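You operate a simulated robot arm through the tools that you are given. There is no shell and no other tool. Be economical: measure what you need, move in short steps, check, and stop when the job is done.

The job below is to be done with a simulated robot arm. You get a single attempt, and the scene is never put back.

JOB
Put the blue block on top of the white blue handled board. Put one of the steel pegs from the open stock counter on top of the blue clip. Push the card drawer shut. Put the black handled roller in the brown tray. Fetch the wooden cone and set it in the grey tub. Put one of the thick cards from the open top of the filler base on the steel top under the shower arm. Press the orange dose key two times. Fetch the brown cup and set it on top of the clear box on the rimmed end of the sorting table. The order is free. Set down upright: blue block.

The check looks at the end state, three seconds after you hand in, the way a careful person would. Anything else that was tipped, shoved, dropped, spilled or broken makes it a failure.

ROBOT AND FRAMES
A 7-joint arm with a fingered hand on a trunk, on a base that drives. Base frame: it is fixed to the floor where the robot stands at the start and does not move with it; the origin is under the middle of the robot, x ahead of it, y to its left, z up; the surface under the hand at the start is at about z = 0.9. Units: m, degrees, N and s.
Its first joint turns from -69.0 to 172.0 degrees. Places, roughly: black handled roller (10x4x9 cm) [0.7, -1.1, 0.9]; blue block (6x4x5 cm) [0.5, 0.1, 0.9]; blue clip (5x5x6 cm) [0.9, -0.4, 0.9]; blue handled board (15x11x5 cm) [2.8, 0.3, 0.9]; brown cup (6x6x6 cm) [5.4, 6.9, 0.9]; brown tray (20x20x5 cm) [3, 0.8, 0.9]; card drawer [-1.1, 2, 0.8]; clear box (13x9x10 cm) [5.5, 6.7, 0.9]; grey tub (19x22x9 cm) [-1.1, -5.1, 0.9]; orange dose key [0.7, -7.1, 0.6]; steel peg (3x3x12 cm) [-1.2, 2, 1]; steel top under the shower arm (57x22 cm) [0.78, -10.02, 0.96]; thick card [0, -6.5, 0.75]; wooden cone (5x5x10 cm) [-1.2, -5.3, 1]. Payload 5 kg.
The TCP is the grasp point between the finger pads, 0.032 m short of the fingertips. In the tool frame z runs along the fingers and y along their closing line. The gripper opens to 0.16 m. The gripper's body begins 0.089 m behind the TCP. The gripper is a hand of 3 fingers: y runs from the thumb to the fingers, the wrist lies at [0, 0, -0.252] in the tool frame.
Orientation is told as [roll, pitch, yaw] about the base's x, y, z axes, in that order, counted from this pose: with the fingers straight down and closing along the base's y, the tool's x points along the base's -x, its y along +y and its z along -z.

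CONTROLS
- The arm moves only by the tool drive_tool. Its argument "steps" is a list of rows, each an object (a shift or turn left out is 0) with "linear": the shift along the tool's x, y, z in m, a list of three; "dr": the turn, a rotation vector about the tool's x, y, z in degrees, a list of three. In form: [{"linear": [tx, ty, tz], "dr": [rx, ry, rz]}, ...]. A call has 1 to 12 rows; each row shifts and turns the commanded pose from where the row before left it, along the tool's axes as they then stand. A row lasts 0.2 s, in which the tool goes at most 0.05 m and 8.6 degrees; a call with a longer step from one row to the next is refused whole. A pose out of reach is approached as far as the arm can. The call stops where the force on the tool passes 40 N (or 10 N more than at its start, if that is more) or the arm is blocked; 0.2 s more then pass. In this call time passes only in rows, and 0.2 s behind the last. It gives the time, the measured TCP pose, the force on the tool (base axes), the opening and the grip force at its end, in the units of the frame above (readings bear some noise), with the torque about the TCP (base axes, N m) and any sound that the robot's microphone picked up, and new pictures: "views" is both (left out), scene, wrist or none.
- Cameras (640 x 400 px; columns grow to the right, rows downward): "scene" is now at [0.1265, -0.0299, 1.5244]; the picture's right is [-0.35, -0.94, -0.00], its down [-0.65, 0.24, -0.72] and it looks along [0.68, -0.25, -0.69] (base axes); focal length 277 px, centre (320, 200). "wrist" rides on the gripper at [0.065, -0.004, -0.116] in the tool frame; the picture's right is [0.06, 1.00, 0.00], its down [-0.87, 0.05, -0.49] and it looks along [-0.49, 0.03, 0.87] (tool axes); focal length 261 px, centre (320, 200).
- move_column(by): slides the trunk up (or, below 0, down) by that many m; the arm and the scene camera ride with it, the base frame stays. It gives what a move gives, with no picture.
- steer(legs): drives the robot by 1 to 6 legs, each [ahead, left, turn to the left] in m, m and degrees, along the robot's own axes; the way and the turn of a leg run together, so that a leg with both is an arc; at most 1.5 m and 180 degrees a leg. The arm and the cameras ride along, it lands a little off, and it stops where it bumps. It gives what a move gives, and a new picture of the scene camera.
- set_fingers(finger1, finger2, thumb_bend): sets how far each is bent, from 0 (flat) to 1 (curled in); at 0.3 the hand is open as for a grip, at 0.7 the pads meet at the TCP. One left out holds its place. A second passes; each finger stops where it meets its share of the squeeze, and holds until it gets a number again. It is the only way to open and close the hand. It gives what a move gives, with no picture; readings hold the bend of each and the force on the fingers (four entries, about 0 where the hand has none), thumb and palm.
- head_to(pan, tilt): turns the head with the scene camera to pan (to the left, within 86 degrees either way) and tilt (down, from -29 to 69), counted from straight ahead of the robot. It gives what a move gives, and a new picture of the scene camera.
- probe_pixels(camera, pixels): for up to 12 pixels [column, row] of the newest picture of that camera ("zoom" is the newest enlarged one), the place [x, y, z] in the base frame of the surface seen there, good to about 0.003 m. The clock stands still meanwhile.
- close_up(camera, box): a new picture of the part [left, top, right, bottom] of that camera's present view, enlarged. The clock stands still meanwhile.
- finish_job(): hands the job in; it is judged then, once.

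Keep the steps short. Do not move on a guess: measure, check each grasp and each placing, and mend mistakes. In all there are 138 turns and 260 pictures (those below and enlarged ones count). Leave the gripper open and the arm clear of the work at the hand-in unless told otherwise, and finish with a single line.

The tools are called as name(argument=value, ...) on one line, values as JSON. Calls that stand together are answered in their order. drive_tool: Moves the arm, as the interface text tells. Its arguments: {"type":"object","properties":{"steps":{"type":"array"},"views":{"type":"string","enum":["both","scene","wrist","none"]}},"required":["steps"]} The other tools are called the same way: move_column (by) slides the trunk up or down; set_fingers (finger1, finger2, thumb_bend) moves the fingers one by one; steer (legs) drives the base; head_to (pan, tilt) turns the head that bears the scene camera; probe_pixels (camera, pixels) gives the place of the surface under pixels of a picture; close_up (camera, box) takes an enlarged picture of a part of a camera's view; finish_job () hands the job in.

At the start:

```text
clock: 0.0
ee_pos: [0.6399, -0.7163, 1.2435]
orientation: [0.0, 0.0, 0.1]
wrist_force: [-0.3, 0.0, 0.4]
torque: [0.0, -0.05, 0.01]
gripper_width: 0.1599
finger_force: 0.1
shape: jaw
bend: [0.3, 0.3, 0.3]
finger forces: [0.0, 0.1, 0.0, 0.0, 0.0, 0.0]
trunk travel left (down, up): [-0.7, 0.24]
robot x, y, heading: [-0.0012, -0.0004, -0.0]
head pan, tilt: [-20.5, 43.6]
```

scene: 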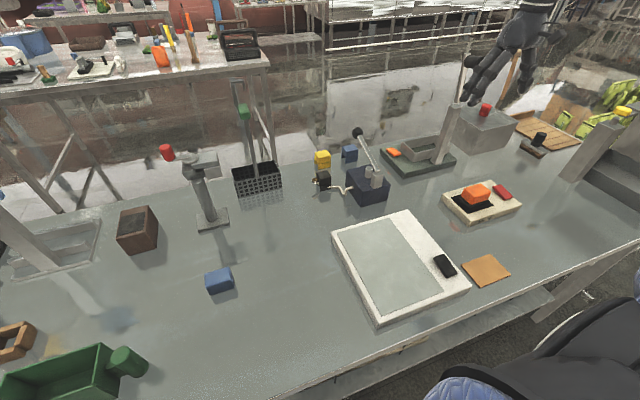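
wrist: 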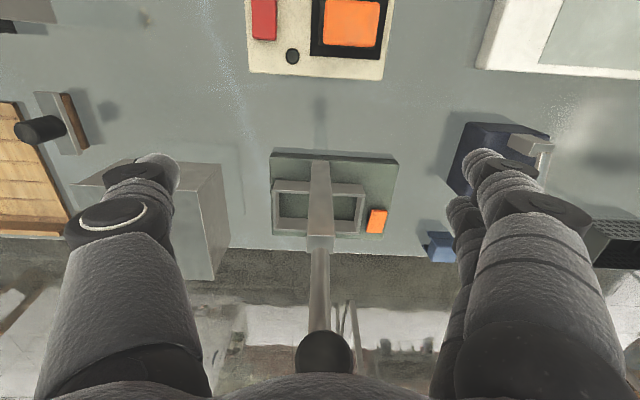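

I'll measure the blue block, the roller and the clip first.

probe_pixels(camera="scene", pixels=[[216, 276], [208, 275], [228, 270], [219, 288], [540, 137], [535, 148], [349, 147], [350, 158], [260, 270], [541, 147], [230, 280], [205, 290]])

close_up(camera="scene", box=[480, 80, 640, 180])

close_up(camera="scene", box=[180, 240, 276, 300])

```text
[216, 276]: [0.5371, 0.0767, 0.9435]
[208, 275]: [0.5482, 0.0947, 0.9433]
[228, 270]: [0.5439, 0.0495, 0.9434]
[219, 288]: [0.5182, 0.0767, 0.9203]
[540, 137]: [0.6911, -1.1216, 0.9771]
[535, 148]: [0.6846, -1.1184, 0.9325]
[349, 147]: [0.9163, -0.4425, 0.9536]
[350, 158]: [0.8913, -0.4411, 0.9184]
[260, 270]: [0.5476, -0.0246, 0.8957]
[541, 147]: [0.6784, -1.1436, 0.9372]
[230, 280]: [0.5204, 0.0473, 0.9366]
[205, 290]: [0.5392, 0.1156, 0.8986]
```

```text
4.00 times, centred on (560, 130) of scene
```

zoom: 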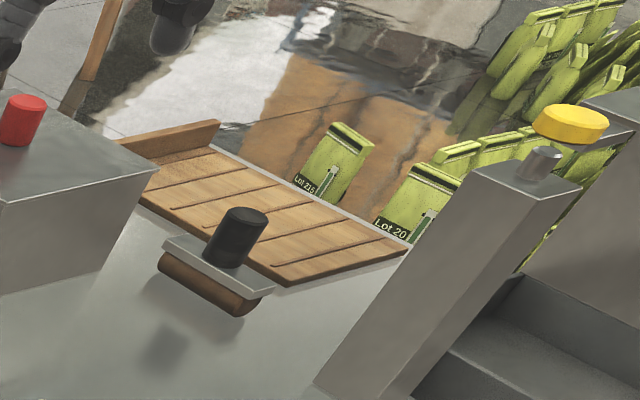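

```text
6.67 times, centred on (228, 270) of scene
```

zoom: 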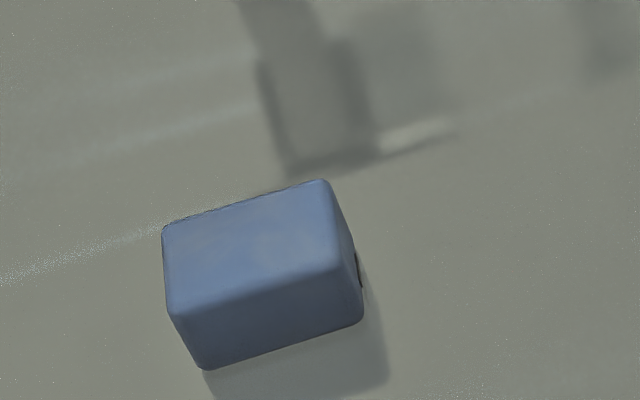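

Get the corner positions of the block's top (zoom picture).

probe_pixels(camera="zoom", pixels=[[172, 229], [318, 187], [176, 306], [336, 262], [255, 245], [265, 300]])

head_to(pan=0, tilt=25)

```text
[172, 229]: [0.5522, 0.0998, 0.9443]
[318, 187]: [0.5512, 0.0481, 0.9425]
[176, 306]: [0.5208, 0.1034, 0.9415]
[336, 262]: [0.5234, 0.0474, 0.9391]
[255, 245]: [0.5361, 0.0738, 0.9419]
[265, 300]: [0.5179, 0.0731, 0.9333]
```

```text
clock: 0.8
ee_pos: [0.6393, -0.7165, 1.2423]
orientation: [0.0, 0.0, -0.1]
wrist_force: [-1.0, 0.3, 1.4]
torque: [0.02, 0.03, -0.02]
gripper_width: 0.1599
finger_force: 0.0
shape: jaw
bend: [0.3, 0.3, 0.3]
finger forces: [0.0, 0.0, 0.1, 0.0, 0.0, 0.1]
trunk travel left (down, up): [-0.7, 0.24]
robot x, y, heading: [-0.0004, 0.0003, 0.1]
head pan, tilt: [0.0, 25.0]
```

scene: 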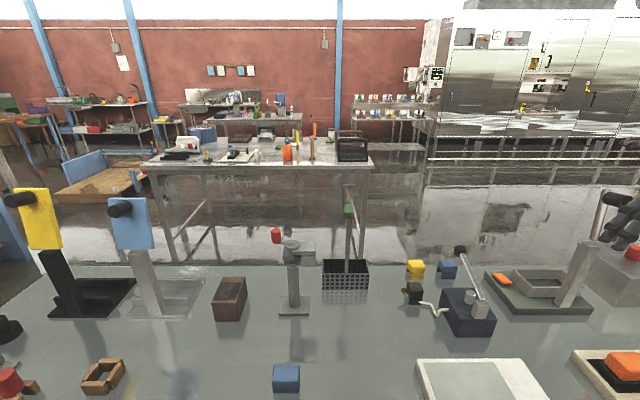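

Block centre is about (0.536, 0.075), top z 0.943. I'll move over it at the present height.

drive_tool(steps=[{"linear": [0.034, 0.03, 0]}, {"linear": [0.034, 0.03, 0]}, {"linear": [0.035, 0.03, 0]}, {"linear": [0, 0.049, 0]}, {"linear": [0, 0.049, 0]}, {"linear": [0, 0.049, 0]}, {"linear": [0, 0.049, 0]}, {"linear": [0, 0.049, 0]}, {"linear": [0, 0.049, 0]}, {"linear": [0, 0.049, 0]}, {"linear": [0, 0.049, 0]}, {"linear": [0, 0.049, 0]}], views="none")

drive_tool(steps=[{"linear": [0, 0.049, 0]}, {"linear": [0, 0.049, 0]}, {"linear": [0, 0.049, 0]}, {"linear": [0, 0.049, 0.0]}, {"linear": [0, 0.049, 0.0]}, {"linear": [0, 0.015, 0.04]}, {"linear": [0, 0, 0.04]}, {"linear": [0, 0, 0.04]}], views="wrist")

```text
clock: 3.4
ee_pos: [0.5379, -0.1858, 1.2411]
orientation: [0.1, 0.1, -0.1]
wrist_force: [0.8, 0.0, 0.2]
torque: [-0.02, 0.05, 0.0]
gripper_width: 0.1602
finger_force: 0.1
shape: jaw
bend: [0.3, 0.3, 0.3]
finger forces: [0.0, 0.1, 0.0, 0.1, 0.0, 0.2]
trunk travel left (down, up): [-0.7, 0.24]
robot x, y, heading: [-0.0012, -0.0008, -0.1]
head pan, tilt: [0.0, 25.0]
```

```text
clock: 5.2
ee_pos: [0.5386, -0.0816, 1.1306]
orientation: [0.1, 0.1, 0.0]
wrist_force: [1.3, 0.7, -0.4]
torque: [0.02, 0.02, -0.04]
gripper_width: 0.1601
finger_force: 0.0
shape: jaw
bend: [0.3, 0.3, 0.3]
finger forces: [0.0, 0.1, 0.0, 0.0, 0.0, 0.1]
out of reach, approached as far as the arm can: row 3, 4, 5, 6
trunk travel left (down, up): [-0.7, 0.24]
robot x, y, heading: [-0.0021, -0.0036, 0.1]
head pan, tilt: [0.0, 25.0]
```

wrist: 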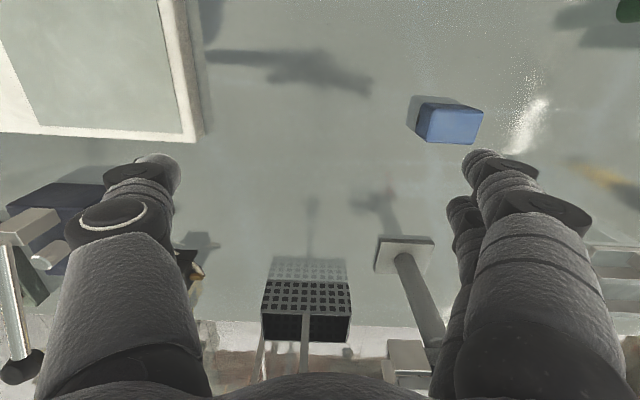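

The arm ran into a joint limit with this yaw (stopped at y −0.08). I'll turn the hand to yaw +90 so it closes over the block's 4 cm sides, while staying in place.

drive_tool(steps=[{"dr": [0, 0, -8.5]}, {"dr": [0, 0, -8.5]}, {"dr": [0, 0, -8.5]}, {"dr": [0, 0, -8.5]}, {"dr": [0, 0, -8.5]}, {"dr": [0, 0, -8.5]}, {"dr": [0, 0, -8.5]}, {"dr": [0, 0, -8.5]}, {"dr": [0, 0, -8.5]}, {"dr": [0, 0, -8.5]}, {"dr": [0, 0, -5]}], views="wrist")

```text
clock: 7.6
ee_pos: [0.5374, -0.081, 1.1335]
orientation: [0.0, 0.0, 90.2]
wrist_force: [0.0, 0.3, -0.5]
torque: [-0.01, 0.01, 0.01]
gripper_width: 0.1598
finger_force: 0.0
shape: jaw
bend: [0.3, 0.3, 0.3]
finger forces: [0.0, 0.0, 0.0, 0.0, 0.1, 0.0]
out of reach, approached as far as the arm can: row 3
trunk travel left (down, up): [-0.7, 0.24]
robot x, y, heading: [0.001, -0.0032, -0.5]
head pan, tilt: [0.0, 25.0]
```

wrist: 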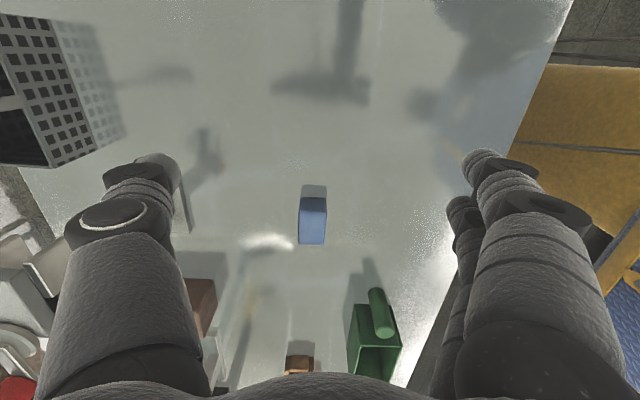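

Moving over the block (tool −x 0.156), then looking before descending.

drive_tool(steps=[{"linear": [-0.04, 0, 0]}, {"linear": [-0.04, 0, 0]}, {"linear": [-0.04, 0, 0]}, {"linear": [-0.035, 0, 0]}], views="both")

```text
clock: 8.6
ee_pos: [0.5385, -0.0816, 1.1338]
orientation: [0.0, 0.0, 90.0]
wrist_force: [-0.7, -0.6, -0.2]
torque: [-0.02, -0.01, -0.01]
gripper_width: 0.1596
finger_force: 0.1
shape: jaw
bend: [0.3, 0.3, 0.3]
finger forces: [0.0, 0.0, 0.0, 0.0, 0.1, 0.0]
out of reach, approached as far as the arm can: row 1, 2, 3, 4
trunk travel left (down, up): [-0.7, 0.24]
robot x, y, heading: [0.0018, -0.0013, 0.0]
head pan, tilt: [0.0, 25.0]
```

scene: 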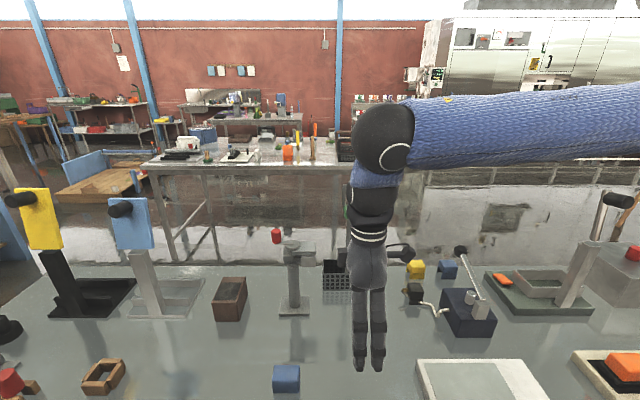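
wrist: 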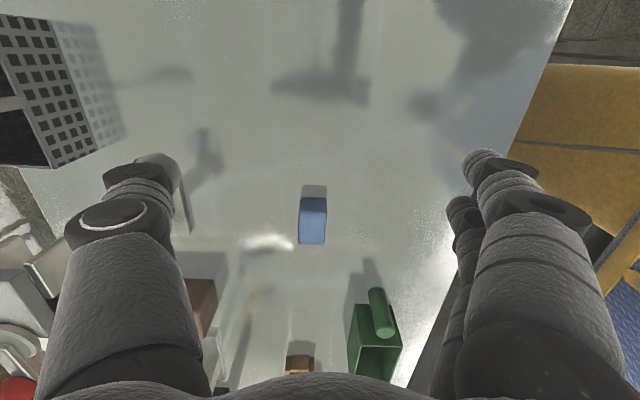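

The left limit is the arm's, so I'll strafe the base left 0.2 m to get room; the hand is above the table clutter here.

steer(legs=[[0, 0.157, 0]])

probe_pixels(camera="scene", pixels=[[295, 305], [150, 305], [230, 305], [240, 157], [200, 155], [344, 150]])

```text
clock: 10.1
ee_pos: [0.5358, 0.0796, 1.1338]
orientation: [0.1, 0.1, 90.0]
wrist_force: [0.0, 0.2, 0.6]
torque: [-0.06, 0.01, 0.01]
gripper_width: 0.16
finger_force: 0.0
shape: jaw
bend: [0.3, 0.3, 0.3]
finger forces: [0.0, 0.1, 0.0, 0.0, 0.1, 0.0]
trunk travel left (down, up): [-0.7, 0.24]
robot x, y, heading: [0.0028, 0.1567, 0.0]
head pan, tilt: [0.0, 25.0]
```

scene: 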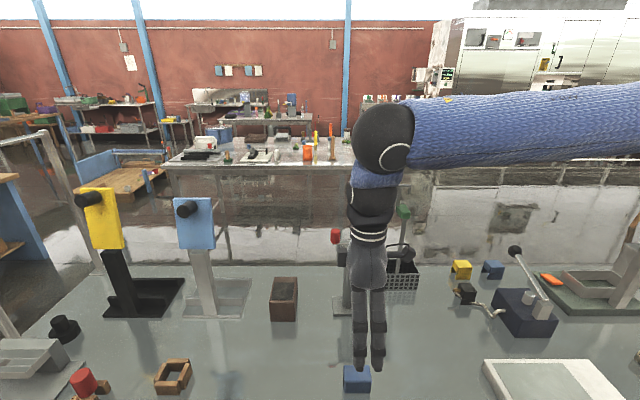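

```text
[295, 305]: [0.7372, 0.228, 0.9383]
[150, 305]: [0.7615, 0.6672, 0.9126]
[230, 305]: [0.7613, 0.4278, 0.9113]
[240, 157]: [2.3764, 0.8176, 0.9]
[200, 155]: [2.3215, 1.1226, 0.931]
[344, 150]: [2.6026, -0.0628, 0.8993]
```

Now over the block (0.536, 0.080). Descend 0.2 m to TCP z ≈ 0.935.

drive_tool(steps=[{"linear": [0.005, 0, 0.04]}, {"linear": [0, 0, 0.04]}, {"linear": [0, 0, 0.04]}, {"linear": [0, 0, 0.04]}, {"linear": [0, 0, 0.038]}], views="wrist")

```text
clock: 11.2
ee_pos: [0.5398, 0.0328, 0.9633]
orientation: [-0.1, -0.2, 89.9]
wrist_force: [-0.6, -0.2, -0.1]
torque: [0.0, -0.01, 0.0]
gripper_width: 0.1598
finger_force: 0.0
shape: jaw
bend: [0.3, 0.3, 0.3]
finger forces: [0.0, 0.0, 0.1, 0.0, 0.0, 0.0]
out of reach, approached as far as the arm can: row 2, 3, 4, 5
trunk travel left (down, up): [-0.7, 0.24]
robot x, y, heading: [-0.0001, 0.159, 0.2]
head pan, tilt: [0.0, 25.0]
```

wrist: 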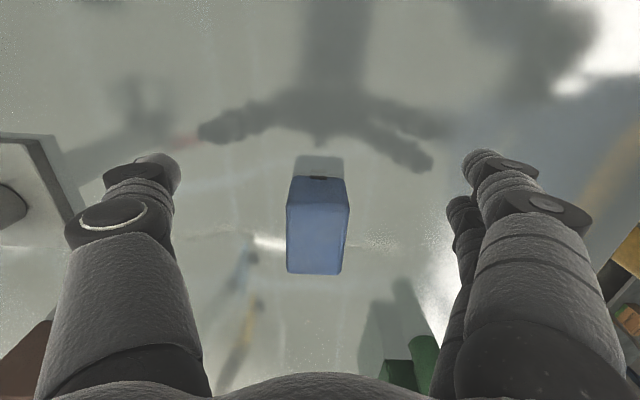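

Blocked again in the leftward reach. I'll raise, strafe the base 0.3 m further left and bring the tool right again.

drive_tool(steps=[{"linear": [0, 0, -0.04]}, {"linear": [0.04, 0, -0.04]}, {"linear": [0.045, 0, 0]}, {"linear": [0.045, 0, 0]}, {"linear": [0.045, 0, 0]}, {"linear": [0.045, 0, 0]}], views="none")

steer(legs=[[0, 0.26, 0]])

```text
refused: row 2 steps farther than a row can; nothing moved
```

```text
clock: 13.1
ee_pos: [0.5391, 0.294, 0.9632]
orientation: [-0.1, -0.2, 90.1]
wrist_force: [0.5, 0.4, 0.9]
torque: [-0.03, -0.01, -0.01]
gripper_width: 0.1598
finger_force: 0.0
shape: jaw
bend: [0.3, 0.3, 0.3]
finger forces: [0.0, 0.0, 0.1, 0.1, 0.0, 0.0]
trunk travel left (down, up): [-0.7, 0.24]
robot x, y, heading: [-0.0031, 0.4183, 0.2]
head pan, tilt: [0.0, 25.0]
```

scene: 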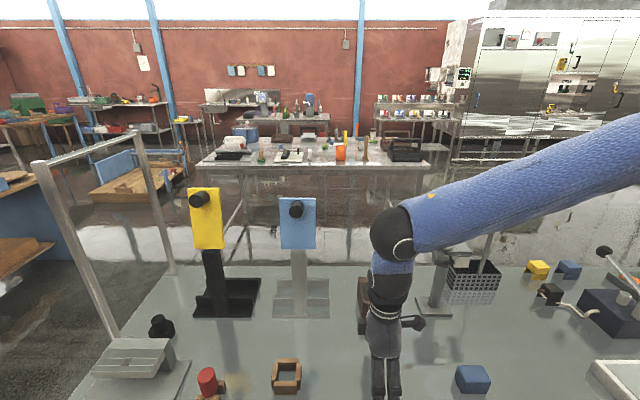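

The drive was refused and the base moved with the tool low; nothing felt a force. I'll check that the block and brown box are untouched, and raise the tool.

drive_tool(steps=[{"linear": [0, 0, -0.045]}, {"linear": [0, 0, -0.045]}, {"linear": [0.04, 0, 0]}, {"linear": [0.045, 0, 0]}, {"linear": [0.045, 0, 0]}, {"linear": [0.045, 0, 0]}, {"linear": [0.044, 0, 0]}], views="both")

probe_pixels(camera="scene", pixels=[[473, 370], [460, 368], [485, 368]])

```text
clock: 14.7
ee_pos: [0.5399, 0.0744, 1.0494]
orientation: [0.0, -0.3, 90.1]
wrist_force: [-0.9, 0.2, -0.1]
torque: [0.04, 0.02, 0.02]
gripper_width: 0.1599
finger_force: 0.0
shape: jaw
bend: [0.3, 0.3, 0.3]
finger forces: [0.1, 0.1, 0.0, 0.0, 0.1, 0.0]
trunk travel left (down, up): [-0.7, 0.24]
robot x, y, heading: [-0.0029, 0.4188, 0.2]
head pan, tilt: [0.0, 25.0]
```

scene: 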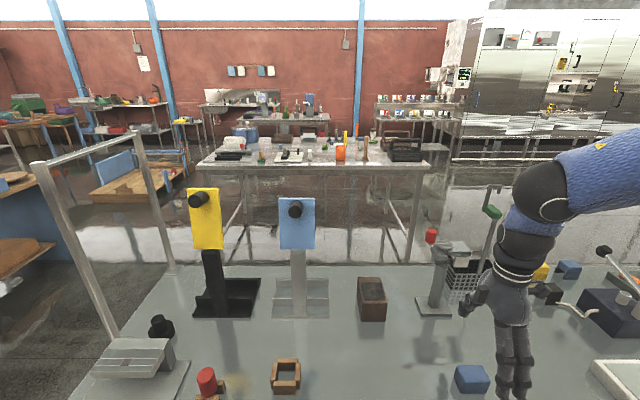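
wrist: 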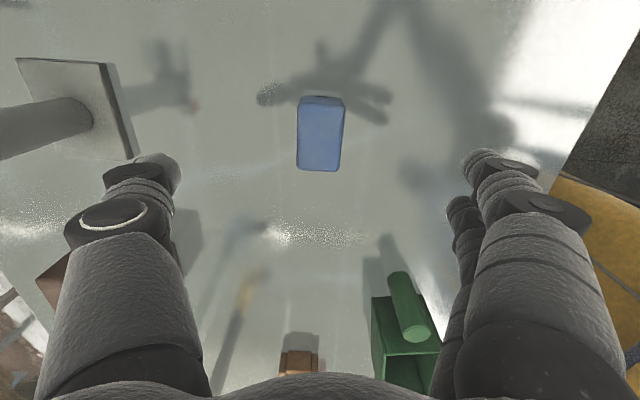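

```text
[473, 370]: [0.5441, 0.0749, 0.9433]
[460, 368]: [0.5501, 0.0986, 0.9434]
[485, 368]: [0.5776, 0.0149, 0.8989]
```

Block is unmoved and the hand is over it. Check clearance of the post's base plate at wrist (133,155).

probe_pixels(camera="wrist", pixels=[[128, 152], [100, 66], [60, 120], [303, 130], [338, 130], [320, 165], [320, 100]])

```text
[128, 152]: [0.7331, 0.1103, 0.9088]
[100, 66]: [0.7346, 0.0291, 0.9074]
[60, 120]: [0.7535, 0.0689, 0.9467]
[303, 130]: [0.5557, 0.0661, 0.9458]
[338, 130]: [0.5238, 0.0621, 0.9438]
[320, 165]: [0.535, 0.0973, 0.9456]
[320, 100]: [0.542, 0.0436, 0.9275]
```

Plate starts at x 0.733, clear of the thumb. Descend 0.115 m to z ≈ 0.934.

drive_tool(steps=[{"linear": [0, 0, 0.04]}, {"linear": [0, 0, 0.04]}, {"linear": [0, 0, 0.035]}], views="none")

set_fingers(finger1=0.7, finger2=0.7, thumb_bend=0.7)

```text
clock: 15.5
ee_pos: [0.5413, 0.0765, 0.9375]
orientation: [0.0, -0.4, 90.1]
wrist_force: [0.5, -0.7, -0.1]
torque: [0.02, 0.0, 0.01]
gripper_width: 0.1602
finger_force: 0.0
shape: jaw
bend: [0.3, 0.3, 0.3]
finger forces: [0.0, 0.1, 0.0, 0.0, 0.0, 0.0]
trunk travel left (down, up): [-0.7, 0.24]
robot x, y, heading: [0.0013, 0.4217, 0.1]
head pan, tilt: [0.0, 25.0]
```

```text
clock: 16.5
ee_pos: [0.5405, 0.076, 0.9391]
orientation: [0.1, -0.3, 90.3]
wrist_force: [-0.3, -0.5, -0.1]
torque: [-0.02, -0.01, 0.02]
gripper_width: 0.0438
finger_force: 17.4
shape: fingers
bend: [0.62, 0.62, 0.65]
finger forces: [8.8, 8.7, 0.1, 0.1, 17.5, 0.1]
trunk travel left (down, up): [-0.7, 0.24]
robot x, y, heading: [-0.001, 0.4152, 0.3]
head pan, tilt: [0.0, 25.0]
```

Gripped (width 4.4 cm, 17 N). Lift, then look around for a driving route.

drive_tool(steps=[{"linear": [0, 0, -0.045]}, {"linear": [0, 0, -0.045]}, {"linear": [0, 0, -0.045]}, {"linear": [0, 0, -0.045]}, {"linear": [0, 0, -0.045]}, {"linear": [0, 0, -0.045]}], views="wrist")

head_to(pan=60, tilt=25)

head_to(pan=-60, tilt=25)

```text
clock: 17.9
ee_pos: [0.5371, 0.0756, 1.2044]
orientation: [0.0, -0.3, 90.1]
wrist_force: [0.0, 0.6, -1.5]
torque: [-0.03, -0.05, 0.02]
gripper_width: 0.0438
finger_force: 17.1
shape: fingers
bend: [0.62, 0.62, 0.65]
finger forces: [8.6, 8.6, 0.1, 0.0, 17.2, 0.1]
trunk travel left (down, up): [-0.7, 0.24]
robot x, y, heading: [-0.0012, 0.4159, 0.4]
head pan, tilt: [0.0, 25.0]
```

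wrist: 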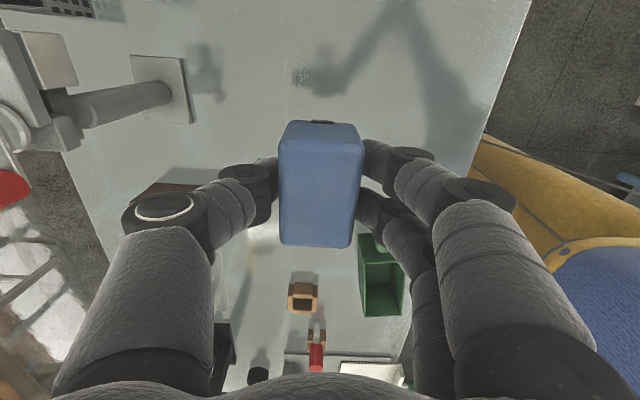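

```text
clock: 19.2
ee_pos: [0.5396, 0.0748, 1.2031]
orientation: [0.0, -0.4, 90.2]
wrist_force: [0.4, 0.9, -1.5]
torque: [-0.01, -0.05, 0.03]
gripper_width: 0.0438
finger_force: 17.1
shape: fingers
bend: [0.62, 0.62, 0.65]
finger forces: [8.6, 8.6, 0.0, 0.0, 17.2, 0.0]
trunk travel left (down, up): [-0.7, 0.24]
robot x, y, heading: [0.0016, 0.4172, -0.1]
head pan, tilt: [60.0, 25.0]
```

scene: 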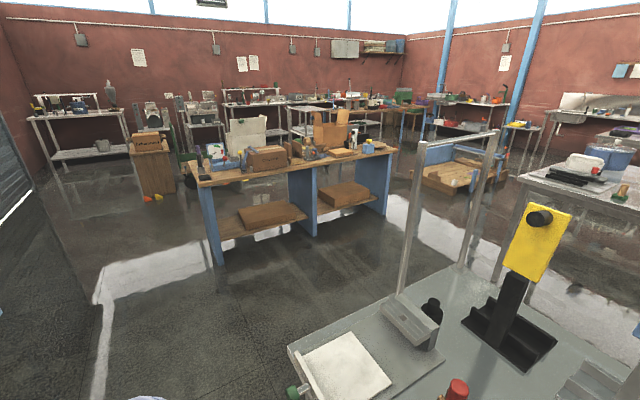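

```text
clock: 21.2
ee_pos: [0.5381, 0.0749, 1.2022]
orientation: [0.0, -0.3, 90.2]
wrist_force: [0.3, 0.2, -1.5]
torque: [0.0, -0.01, -0.04]
gripper_width: 0.0442
finger_force: 17.6
shape: fingers
bend: [0.62, 0.62, 0.65]
finger forces: [8.6, 8.6, 0.0, 0.0, 17.2, 0.1]
trunk travel left (down, up): [-0.7, 0.24]
robot x, y, heading: [-0.001, 0.4167, 0.2]
head pan, tilt: [-60.0, 25.0]
```

scene: 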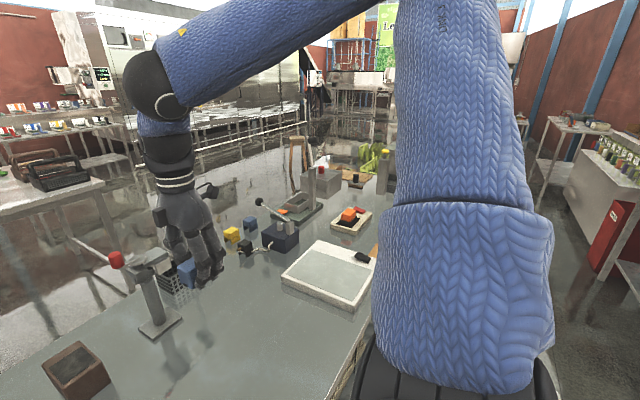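

Look left again and probe for the table end, arch and free floor.

head_to(pan=70, tilt=35)

probe_pixels(camera="scene", pixels=[[100, 200], [200, 150], [320, 60], [350, 200], [450, 200], [320, 300], [250, 350], [150, 300], [500, 100], [560, 150], [50, 80], [420, 100]])

```text
clock: 23.3
ee_pos: [0.5397, 0.0747, 1.2026]
orientation: [0.0, -0.3, 90.3]
wrist_force: [-0.4, 0.0, -0.2]
torque: [0.0, -0.01, -0.02]
gripper_width: 0.0437
finger_force: 16.7
shape: fingers
bend: [0.62, 0.62, 0.65]
finger forces: [8.6, 8.6, 0.0, 0.0, 17.3, 0.0]
trunk travel left (down, up): [-0.7, 0.24]
robot x, y, heading: [0.001, 0.4154, 0.3]
head pan, tilt: [70.0, 35.0]
```

scene: 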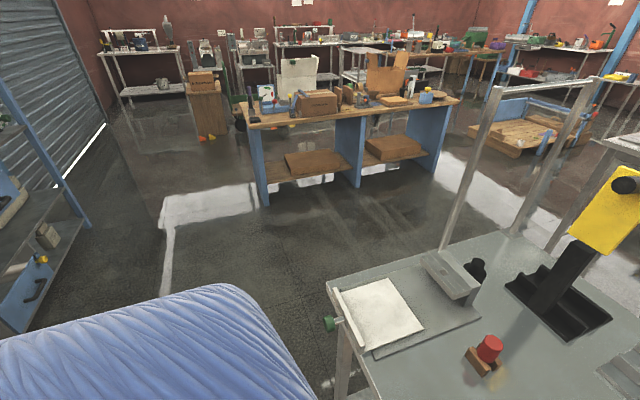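

```text
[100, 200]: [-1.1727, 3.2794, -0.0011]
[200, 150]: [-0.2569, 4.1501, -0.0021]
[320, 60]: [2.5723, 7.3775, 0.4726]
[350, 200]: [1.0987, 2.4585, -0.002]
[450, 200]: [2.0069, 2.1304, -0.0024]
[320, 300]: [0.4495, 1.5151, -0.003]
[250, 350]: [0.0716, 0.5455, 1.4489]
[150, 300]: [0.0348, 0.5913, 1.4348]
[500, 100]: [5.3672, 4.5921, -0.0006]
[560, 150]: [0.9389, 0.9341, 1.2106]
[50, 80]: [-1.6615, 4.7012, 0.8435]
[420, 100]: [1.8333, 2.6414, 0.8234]
```

Route: back 0.35, strafe left 1.47, ahead to x≈1.6. First the back-up and strafe.

steer(legs=[[-0.35, 0, 0], [0, 1.47, 0]])

head_to(pan=0, tilt=30)

```text
clock: 32.3
ee_pos: [0.1939, 1.497, 1.2025]
orientation: [0.1, -0.2, 88.6]
wrist_force: [-0.4, 0.8, -0.7]
torque: [-0.01, -0.02, 0.01]
gripper_width: 0.0437
finger_force: 16.9
shape: fingers
bend: [0.62, 0.62, 0.65]
finger forces: [8.6, 8.6, 0.1, 0.0, 17.3, 0.1]
trunk travel left (down, up): [-0.7, 0.24]
robot x, y, heading: [-0.3366, 1.8566, -1.4]
head pan, tilt: [70.0, 35.0]
```

scene: 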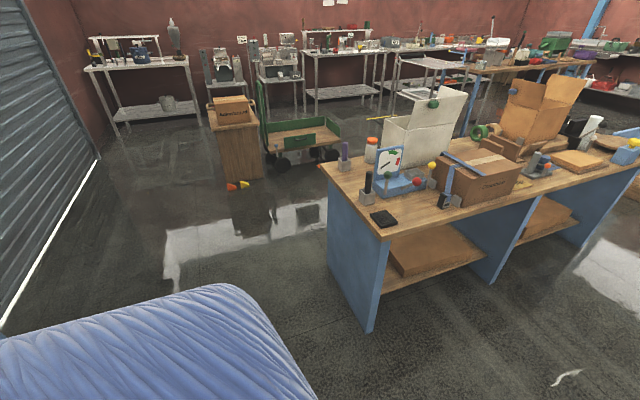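

```text
clock: 33.8
ee_pos: [0.195, 1.4957, 1.2022]
orientation: [0.0, -0.3, 88.7]
wrist_force: [0.2, -1.0, -1.0]
torque: [0.02, 0.01, -0.01]
gripper_width: 0.0436
finger_force: 17.0
shape: fingers
bend: [0.62, 0.62, 0.65]
finger forces: [8.6, 8.6, 0.0, 0.1, 17.2, 0.0]
trunk travel left (down, up): [-0.7, 0.24]
robot x, y, heading: [-0.3329, 1.8544, -1.5]
head pan, tilt: [0.0, 30.0]
```

scene: 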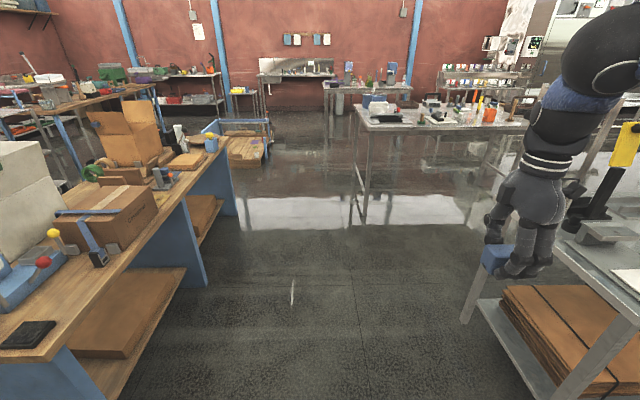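

Probe clearances of the corridor.

probe_pixels(camera="scene", pixels=[[55, 360], [215, 150], [563, 250], [470, 318], [358, 115], [362, 222], [600, 50], [293, 292], [610, 160], [330, 240]])

```text
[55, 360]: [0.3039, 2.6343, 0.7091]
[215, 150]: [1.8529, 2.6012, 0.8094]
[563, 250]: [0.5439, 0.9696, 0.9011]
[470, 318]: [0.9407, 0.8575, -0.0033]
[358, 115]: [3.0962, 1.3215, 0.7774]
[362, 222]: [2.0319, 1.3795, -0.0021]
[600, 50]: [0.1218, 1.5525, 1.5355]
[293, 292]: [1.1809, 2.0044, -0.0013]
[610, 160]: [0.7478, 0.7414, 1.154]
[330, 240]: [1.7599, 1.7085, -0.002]
```

Table 2 spans x≈2.0–3.1, so board and tray are nearer its far side. Drive ahead ~1.9 m along y≈1.9 and look.

steer(legs=[[0.9, 0.05, 1.5], [1.0, 0.05, 0]])

head_to(pan=-35, tilt=30)

```text
clock: 43.3
ee_pos: [2.1014, 1.5996, 1.2027]
orientation: [0.0, -0.3, 90.1]
wrist_force: [-0.2, 0.2, -0.9]
torque: [0.0, 0.03, -0.03]
gripper_width: 0.0437
finger_force: 17.0
shape: fingers
bend: [0.62, 0.62, 0.65]
finger forces: [8.6, 8.5, 0.0, 0.0, 17.2, 0.1]
trunk travel left (down, up): [-0.7, 0.24]
robot x, y, heading: [1.5612, 1.942, 0.1]
head pan, tilt: [0.0, 30.0]
```

scene: 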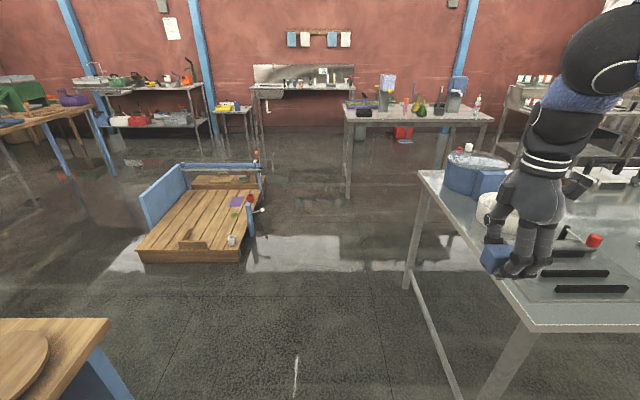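

```text
clock: 44.3
ee_pos: [2.1001, 1.5997, 1.2015]
orientation: [0.1, -0.3, 90.0]
wrist_force: [-0.7, 1.0, -0.7]
torque: [0.02, 0.0, -0.02]
gripper_width: 0.044
finger_force: 17.1
shape: fingers
bend: [0.62, 0.62, 0.65]
finger forces: [8.6, 8.6, 0.0, 0.0, 17.2, 0.0]
trunk travel left (down, up): [-0.7, 0.24]
robot x, y, heading: [1.5629, 1.9465, -0.3]
head pan, tilt: [-35.0, 30.0]
```

scene: 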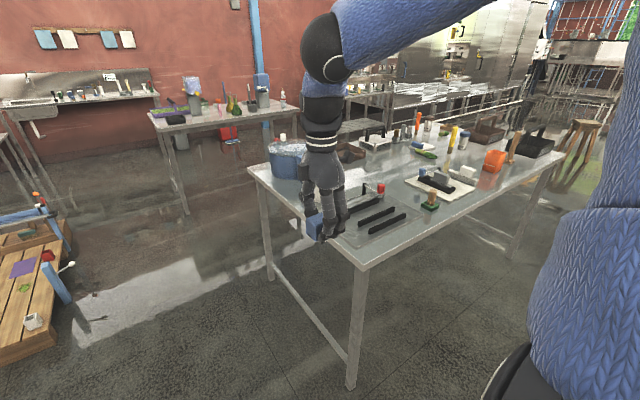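

Zoom on the table to identify the blue-handled board and the brown tray.

close_up(camera="scene", box=[320, 95, 576, 255])

probe_pixels(camera="scene", pixels=[[440, 192], [420, 175], [350, 152], [350, 165], [248, 170], [360, 268], [560, 155], [60, 300], [190, 215], [180, 110]])

```text
2.50 times, centred on (448, 175) of scene
```

zoom: 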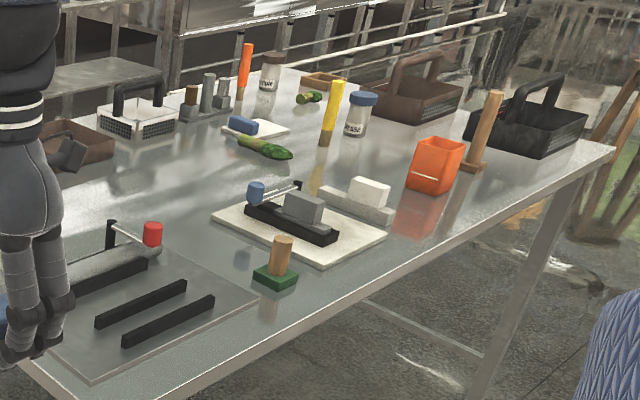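

```text
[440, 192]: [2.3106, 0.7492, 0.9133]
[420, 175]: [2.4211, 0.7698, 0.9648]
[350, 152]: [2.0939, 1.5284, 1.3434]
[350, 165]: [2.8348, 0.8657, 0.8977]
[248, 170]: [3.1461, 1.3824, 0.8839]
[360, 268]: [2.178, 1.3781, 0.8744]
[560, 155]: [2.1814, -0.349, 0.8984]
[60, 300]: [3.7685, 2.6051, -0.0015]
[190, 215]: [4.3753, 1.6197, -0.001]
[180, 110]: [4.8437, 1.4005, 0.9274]
```

The board is the small white plate with blue handle (zoom 255,128) and the tray at (zoom 75,140). Drive round the left end to the far side, facing −y for now.

steer(legs=[[1.4, -0.1, 0], [0.72, -0.05, 0], [0, 0, -90], [1.0, 0, 0]])

```text
clock: 63.4
ee_pos: [3.2948, 0.2216, 1.2014]
orientation: [-0.1, -0.2, 0.0]
wrist_force: [0.1, -0.3, 0.0]
torque: [0.01, -0.01, -0.04]
gripper_width: 0.0432
finger_force: 16.4
shape: fingers
bend: [0.63, 0.63, 0.65]
finger forces: [8.2, 8.3, 0.0, 0.0, 16.6, 0.0]
trunk travel left (down, up): [-0.7, 0.24]
robot x, y, heading: [3.6423, 0.7602, -89.8]
head pan, tilt: [-35.0, 30.0]
```

scene: 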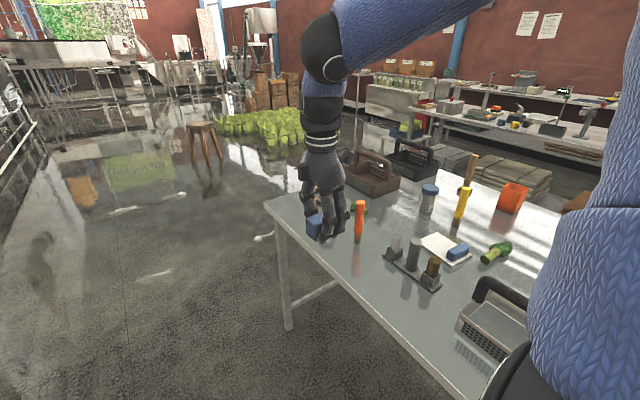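

Board visible at (445,248). Probe it, the orange stick and the other neighbours' heights.

close_up(camera="scene", box=[380, 220, 508, 300])

probe_pixels(camera="scene", pixels=[[440, 237], [425, 240], [445, 262], [466, 258], [452, 232], [458, 248], [470, 244], [359, 203], [412, 242], [398, 238], [435, 262], [427, 188]])

```text
5.00 times, centred on (444, 260) of scene
```

zoom: 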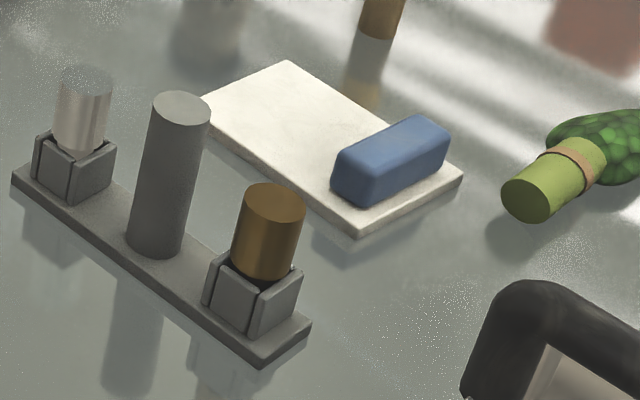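

```text
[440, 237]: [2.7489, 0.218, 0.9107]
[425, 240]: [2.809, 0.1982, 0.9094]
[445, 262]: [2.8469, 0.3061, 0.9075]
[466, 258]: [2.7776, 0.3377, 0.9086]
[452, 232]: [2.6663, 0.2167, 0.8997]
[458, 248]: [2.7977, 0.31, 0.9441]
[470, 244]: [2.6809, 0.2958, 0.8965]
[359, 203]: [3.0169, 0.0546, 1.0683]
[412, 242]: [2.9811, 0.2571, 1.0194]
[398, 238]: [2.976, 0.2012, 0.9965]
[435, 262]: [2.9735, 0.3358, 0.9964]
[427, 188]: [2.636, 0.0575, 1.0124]
```

probe_pixels(camera="zoom", pixels=[[210, 108], [287, 66], [358, 222], [455, 172], [345, 155], [400, 118], [332, 185], [265, 110], [170, 100], [270, 192], [85, 75]])

```text
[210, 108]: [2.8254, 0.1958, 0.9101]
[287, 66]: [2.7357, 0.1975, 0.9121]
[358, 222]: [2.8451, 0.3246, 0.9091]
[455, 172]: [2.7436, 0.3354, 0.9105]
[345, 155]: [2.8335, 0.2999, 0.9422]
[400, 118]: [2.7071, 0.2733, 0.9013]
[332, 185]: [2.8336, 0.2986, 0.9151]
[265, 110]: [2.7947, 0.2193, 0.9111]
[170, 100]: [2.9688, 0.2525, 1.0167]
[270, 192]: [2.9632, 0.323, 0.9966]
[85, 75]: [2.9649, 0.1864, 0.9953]
```

Free part of the board: x 2.73–2.84, y 0.19–0.29; handle from y 0.295. Target block centre (2.785, 0.24), long side along y. Drive to (3.6, −0.1) and face −x.

steer(legs=[[0.86, 0, 0], [0, 0, -90]])

```text
clock: 71.7
ee_pos: [3.0969, 0.259, 1.2023]
orientation: [0.1, -0.3, -90.2]
wrist_force: [0.7, 0.7, -1.3]
torque: [0.02, -0.03, -0.04]
gripper_width: 0.0431
finger_force: 16.1
shape: fingers
bend: [0.63, 0.63, 0.65]
finger forces: [8.2, 8.1, 0.0, 0.1, 16.3, 0.0]
trunk travel left (down, up): [-0.7, 0.24]
robot x, y, heading: [3.6347, -0.0864, 179.6]
head pan, tilt: [-35.0, 30.0]
```

scene: 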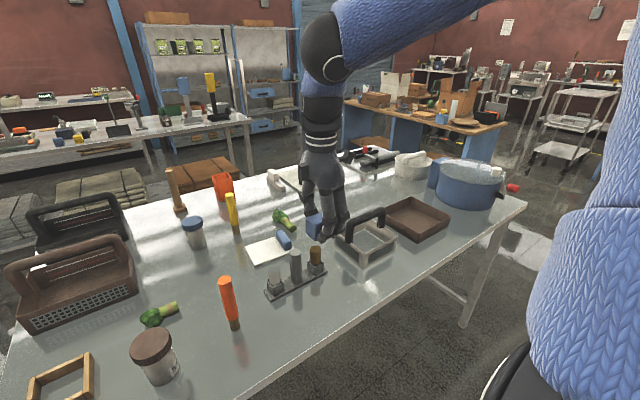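

Move to above the board: tool y −0.312, tool x −0.019.

drive_tool(steps=[{"linear": [-0.003, -0.045, 0]}, {"linear": [-0.003, -0.045, 0]}, {"linear": [-0.003, -0.045, 0]}, {"linear": [-0.003, -0.045, 0]}, {"linear": [-0.003, -0.045, 0]}, {"linear": [-0.003, -0.045, 0]}, {"linear": [-0.001, -0.042, 0]}], views="both")

```text
clock: 73.3
ee_pos: [2.7814, 0.2395, 1.2012]
orientation: [0.2, -0.3, -90.2]
wrist_force: [-0.8, 0.9, -0.5]
torque: [-0.01, -0.08, 0.02]
gripper_width: 0.0429
finger_force: 16.4
shape: fingers
bend: [0.63, 0.63, 0.65]
finger forces: [8.2, 8.1, 0.0, 0.0, 16.3, 0.0]
trunk travel left (down, up): [-0.7, 0.24]
robot x, y, heading: [3.6348, -0.0898, 179.7]
head pan, tilt: [-35.0, 30.0]
```

scene: 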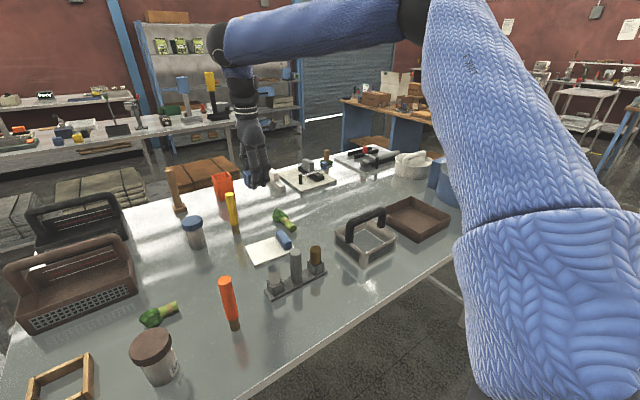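
wrist: 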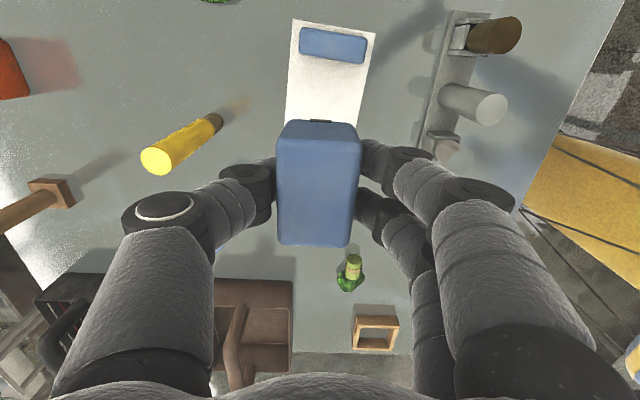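

Probe the yellow stick (in the way?), block bottom and board edges in the wrist picture.

probe_pixels(camera="wrist", pixels=[[155, 158], [212, 122], [290, 180], [350, 180], [320, 235], [320, 135], [295, 22], [373, 34], [300, 55], [362, 64], [437, 140], [352, 275]])

```text
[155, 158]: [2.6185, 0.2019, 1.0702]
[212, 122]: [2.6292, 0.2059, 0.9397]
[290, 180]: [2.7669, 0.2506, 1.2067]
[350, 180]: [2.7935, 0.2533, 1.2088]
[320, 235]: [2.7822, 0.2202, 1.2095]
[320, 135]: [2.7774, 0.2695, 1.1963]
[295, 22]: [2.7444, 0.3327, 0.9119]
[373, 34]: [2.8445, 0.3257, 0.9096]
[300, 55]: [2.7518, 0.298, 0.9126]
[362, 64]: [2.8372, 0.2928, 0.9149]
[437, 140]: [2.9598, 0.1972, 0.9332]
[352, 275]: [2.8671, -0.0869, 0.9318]
```

Clear. Descend 0.235 m, leaving ~1 cm.

drive_tool(steps=[{"linear": [-0.004, 0.003, 0.045]}, {"linear": [0, 0, 0.045]}, {"linear": [0, 0, 0.045]}, {"linear": [0, 0, 0.045]}, {"linear": [0, 0, 0.035]}, {"linear": [0, 0, 0.02]}], views="wrist")

```text
clock: 74.7
ee_pos: [2.7857, 0.237, 0.9686]
orientation: [0.1, -0.3, -90.2]
wrist_force: [0.1, 0.5, -1.3]
torque: [0.0, -0.01, 0.01]
gripper_width: 0.0429
finger_force: 16.2
shape: fingers
bend: [0.63, 0.63, 0.65]
finger forces: [8.2, 7.9, 0.0, 0.1, 16.2, 0.0]
trunk travel left (down, up): [-0.7, 0.24]
robot x, y, heading: [3.6363, -0.0852, 179.8]
head pan, tilt: [-35.0, 30.0]
```

wrist: 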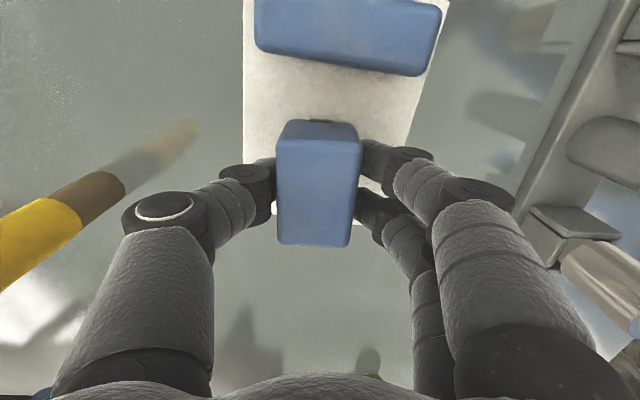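

Lower in small steps to contact.

drive_tool(steps=[{"linear": [0, 0, 0.006]}, {"linear": [0, 0, 0.005]}, {"linear": [0, 0, 0.003]}], views="none")

```text
clock: 75.5
ee_pos: [2.788, 0.2355, 0.9548]
orientation: [0.0, -0.2, -90.2]
wrist_force: [0.6, 0.8, -0.3]
torque: [0.03, -0.03, -0.02]
gripper_width: 0.0428
finger_force: 16.0
shape: fingers
bend: [0.63, 0.63, 0.65]
finger forces: [8.1, 8.0, 0.1, 0.0, 16.1, 0.0]
trunk travel left (down, up): [-0.7, 0.24]
robot x, y, heading: [3.6373, -0.0887, 179.9]
head pan, tilt: [-35.0, 30.0]
```

drive_tool(steps=[{"linear": [0, 0, 0.002]}, {"linear": [0, 0, 0.001]}], views="none")

```text
clock: 76.1
ee_pos: [2.7873, 0.2341, 0.9512]
orientation: [0.0, -0.2, -90.2]
wrist_force: [-0.7, 0.0, -1.6]
torque: [-0.01, 0.0, 0.04]
gripper_width: 0.0429
finger_force: 16.6
shape: fingers
bend: [0.63, 0.63, 0.65]
finger forces: [8.1, 8.0, 0.0, 0.0, 16.0, 0.0]
trunk travel left (down, up): [-0.7, 0.24]
robot x, y, heading: [3.6354, -0.0865, 179.9]
head pan, tilt: [-35.0, 30.0]
```

drive_tool(steps=[{"linear": [0, 0, 0.0015]}, {"linear": [0, 0, 0.0015]}], views="none")

drive_tool(steps=[{"linear": [0, 0, 0.0012]}, {"linear": [0, 0, 0.0]}], views="none")

```text
clock: 76.7
ee_pos: [2.7893, 0.2351, 0.9502]
orientation: [-0.1, -0.2, -90.2]
wrist_force: [-0.5, 2.0, 14.9]
torque: [0.15, -0.1, -0.03]
gripper_width: 0.0426
finger_force: 20.9
shape: fingers
bend: [0.63, 0.63, 0.65]
finger forces: [13.9, 9.8, 0.0, 0.1, 18.6, 0.0]
trunk travel left (down, up): [-0.7, 0.24]
robot x, y, heading: [3.6375, -0.0854, 179.9]
head pan, tilt: [-35.0, 30.0]
```

```text
clock: 77.3
ee_pos: [2.7884, 0.2351, 0.95]
orientation: [0.0, -0.1, -90.3]
wrist_force: [0.6, 2.9, 25.3]
torque: [0.18, -0.16, 0.03]
gripper_width: 0.0424
finger_force: 26.2
shape: fingers
bend: [0.64, 0.64, 0.65]
finger forces: [17.1, 13.6, 0.1, 0.0, 21.8, 0.1]
trunk travel left (down, up): [-0.7, 0.24]
robot x, y, heading: [3.6343, -0.088, 179.7]
head pan, tilt: [-35.0, 30.0]
```

Contact. Ease 2 mm up and open the hand.

drive_tool(steps=[{"linear": [0, 0, -0.002]}], views="none")

set_fingers(finger1=0.45, finger2=0.45, thumb_bend=0.45)

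drive_tool(steps=[{"linear": [0, 0, -0.03]}, {"linear": [0, 0, -0.045]}, {"linear": [0, 0, -0.045]}, {"linear": [0, 0, -0.045]}, {"linear": [0, 0, -0.045]}, {"linear": [0, 0, -0.045]}], views="wrist")

```text
clock: 77.7
ee_pos: [2.7895, 0.2362, 0.9496]
orientation: [-0.1, -0.2, -90.3]
wrist_force: [-3.5, 2.9, 18.5]
torque: [0.13, 0.28, -0.03]
gripper_width: 0.0424
finger_force: 22.8
shape: fingers
bend: [0.64, 0.64, 0.66]
finger forces: [12.2, 10.1, 0.0, 0.0, 23.2, 0.1]
trunk travel left (down, up): [-0.7, 0.24]
robot x, y, heading: [3.6318, -0.0896, 180.0]
head pan, tilt: [-35.0, 30.0]
```

```text
clock: 78.7
ee_pos: [2.7906, 0.2346, 0.9494]
orientation: [0.0, -0.3, -90.2]
wrist_force: [3.0, -2.3, 9.5]
torque: [-0.11, 0.47, 0.13]
gripper_width: 0.1054
finger_force: 4.7
shape: fingers
bend: [0.45, 0.45, 0.46]
finger forces: [0.0, 0.1, 0.0, 0.0, 9.1, 0.0]
trunk travel left (down, up): [-0.7, 0.24]
robot x, y, heading: [3.6334, -0.089, 179.8]
head pan, tilt: [-35.0, 30.0]
```

```text
clock: 80.1
ee_pos: [2.7891, 0.2357, 1.2057]
orientation: [0.0, -0.2, -90.2]
wrist_force: [0.3, -0.9, 0.5]
torque: [0.01, 0.02, -0.01]
gripper_width: 0.1074
finger_force: 0.0
shape: fingers
bend: [0.45, 0.45, 0.45]
finger forces: [0.1, 0.1, 0.0, 0.0, 0.0, 0.1]
trunk travel left (down, up): [-0.7, 0.24]
robot x, y, heading: [3.6317, -0.0882, 179.9]
head pan, tilt: [-35.0, 30.0]
```

wrist: 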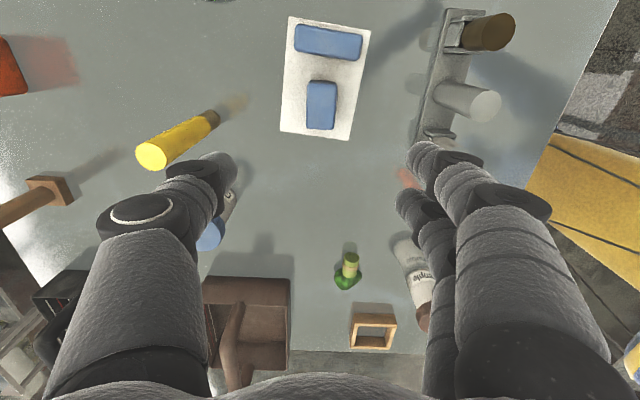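

Block stands upright on the board. Retract the arm, then drive back round to the stock counter at (−1.1, 2), facing −x.

drive_tool(steps=[{"linear": [0, 0.045, 0]}, {"linear": [0, 0.045, 0]}, {"linear": [0, 0.045, 0]}, {"linear": [0, 0.045, 0]}, {"linear": [0, 0.045, 0]}, {"linear": [0, 0.045, 0]}, {"linear": [0, 0.03, 0]}], views="scene")

steer(legs=[[0, 0, -90], [1.0, 0, 0], [0.88, 0, 0], [0, 0, 90], [1.5, 0, 0], [1.4, 0, 0]])

```text
clock: 81.7
ee_pos: [3.0916, 0.2324, 1.2069]
orientation: [-0.1, -0.3, -90.3]
wrist_force: [0.7, 0.3, -0.6]
torque: [-0.02, 0.02, 0.02]
gripper_width: 0.1076
finger_force: 0.0
shape: fingers
bend: [0.45, 0.45, 0.45]
finger forces: [0.1, 0.1, 0.0, 0.0, 0.0, 0.0]
trunk travel left (down, up): [-0.7, 0.24]
robot x, y, heading: [3.6365, -0.0881, 179.7]
head pan, tilt: [-35.0, 30.0]
```

scene: 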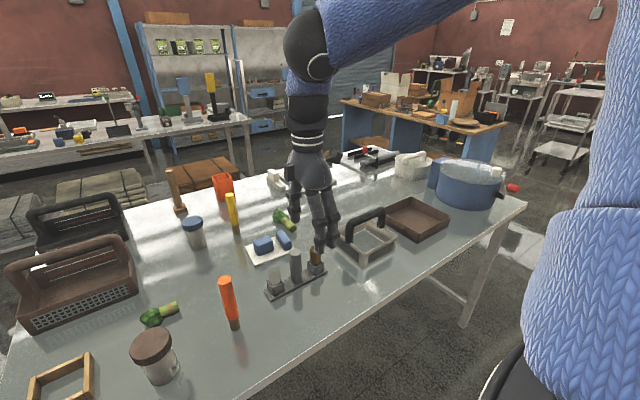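

```text
clock: 112.5
ee_pos: [0.317, 2.368, 1.2064]
orientation: [0.0, -0.2, -94.4]
wrist_force: [-0.5, -0.9, -0.3]
torque: [0.0, 0.0, 0.01]
gripper_width: 0.1074
finger_force: 0.0
shape: fingers
bend: [0.45, 0.45, 0.45]
finger forces: [0.0, 0.1, 0.0, 0.0, 0.1, 0.0]
trunk travel left (down, up): [-0.7, 0.24]
robot x, y, heading: [0.8382, 2.0072, 175.4]
head pan, tilt: [-35.0, 30.0]
```

scene: 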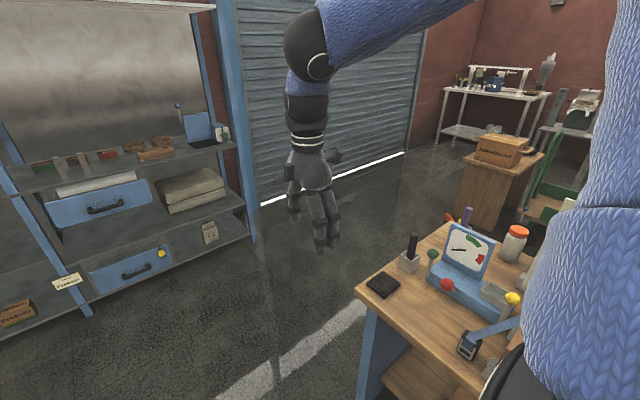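

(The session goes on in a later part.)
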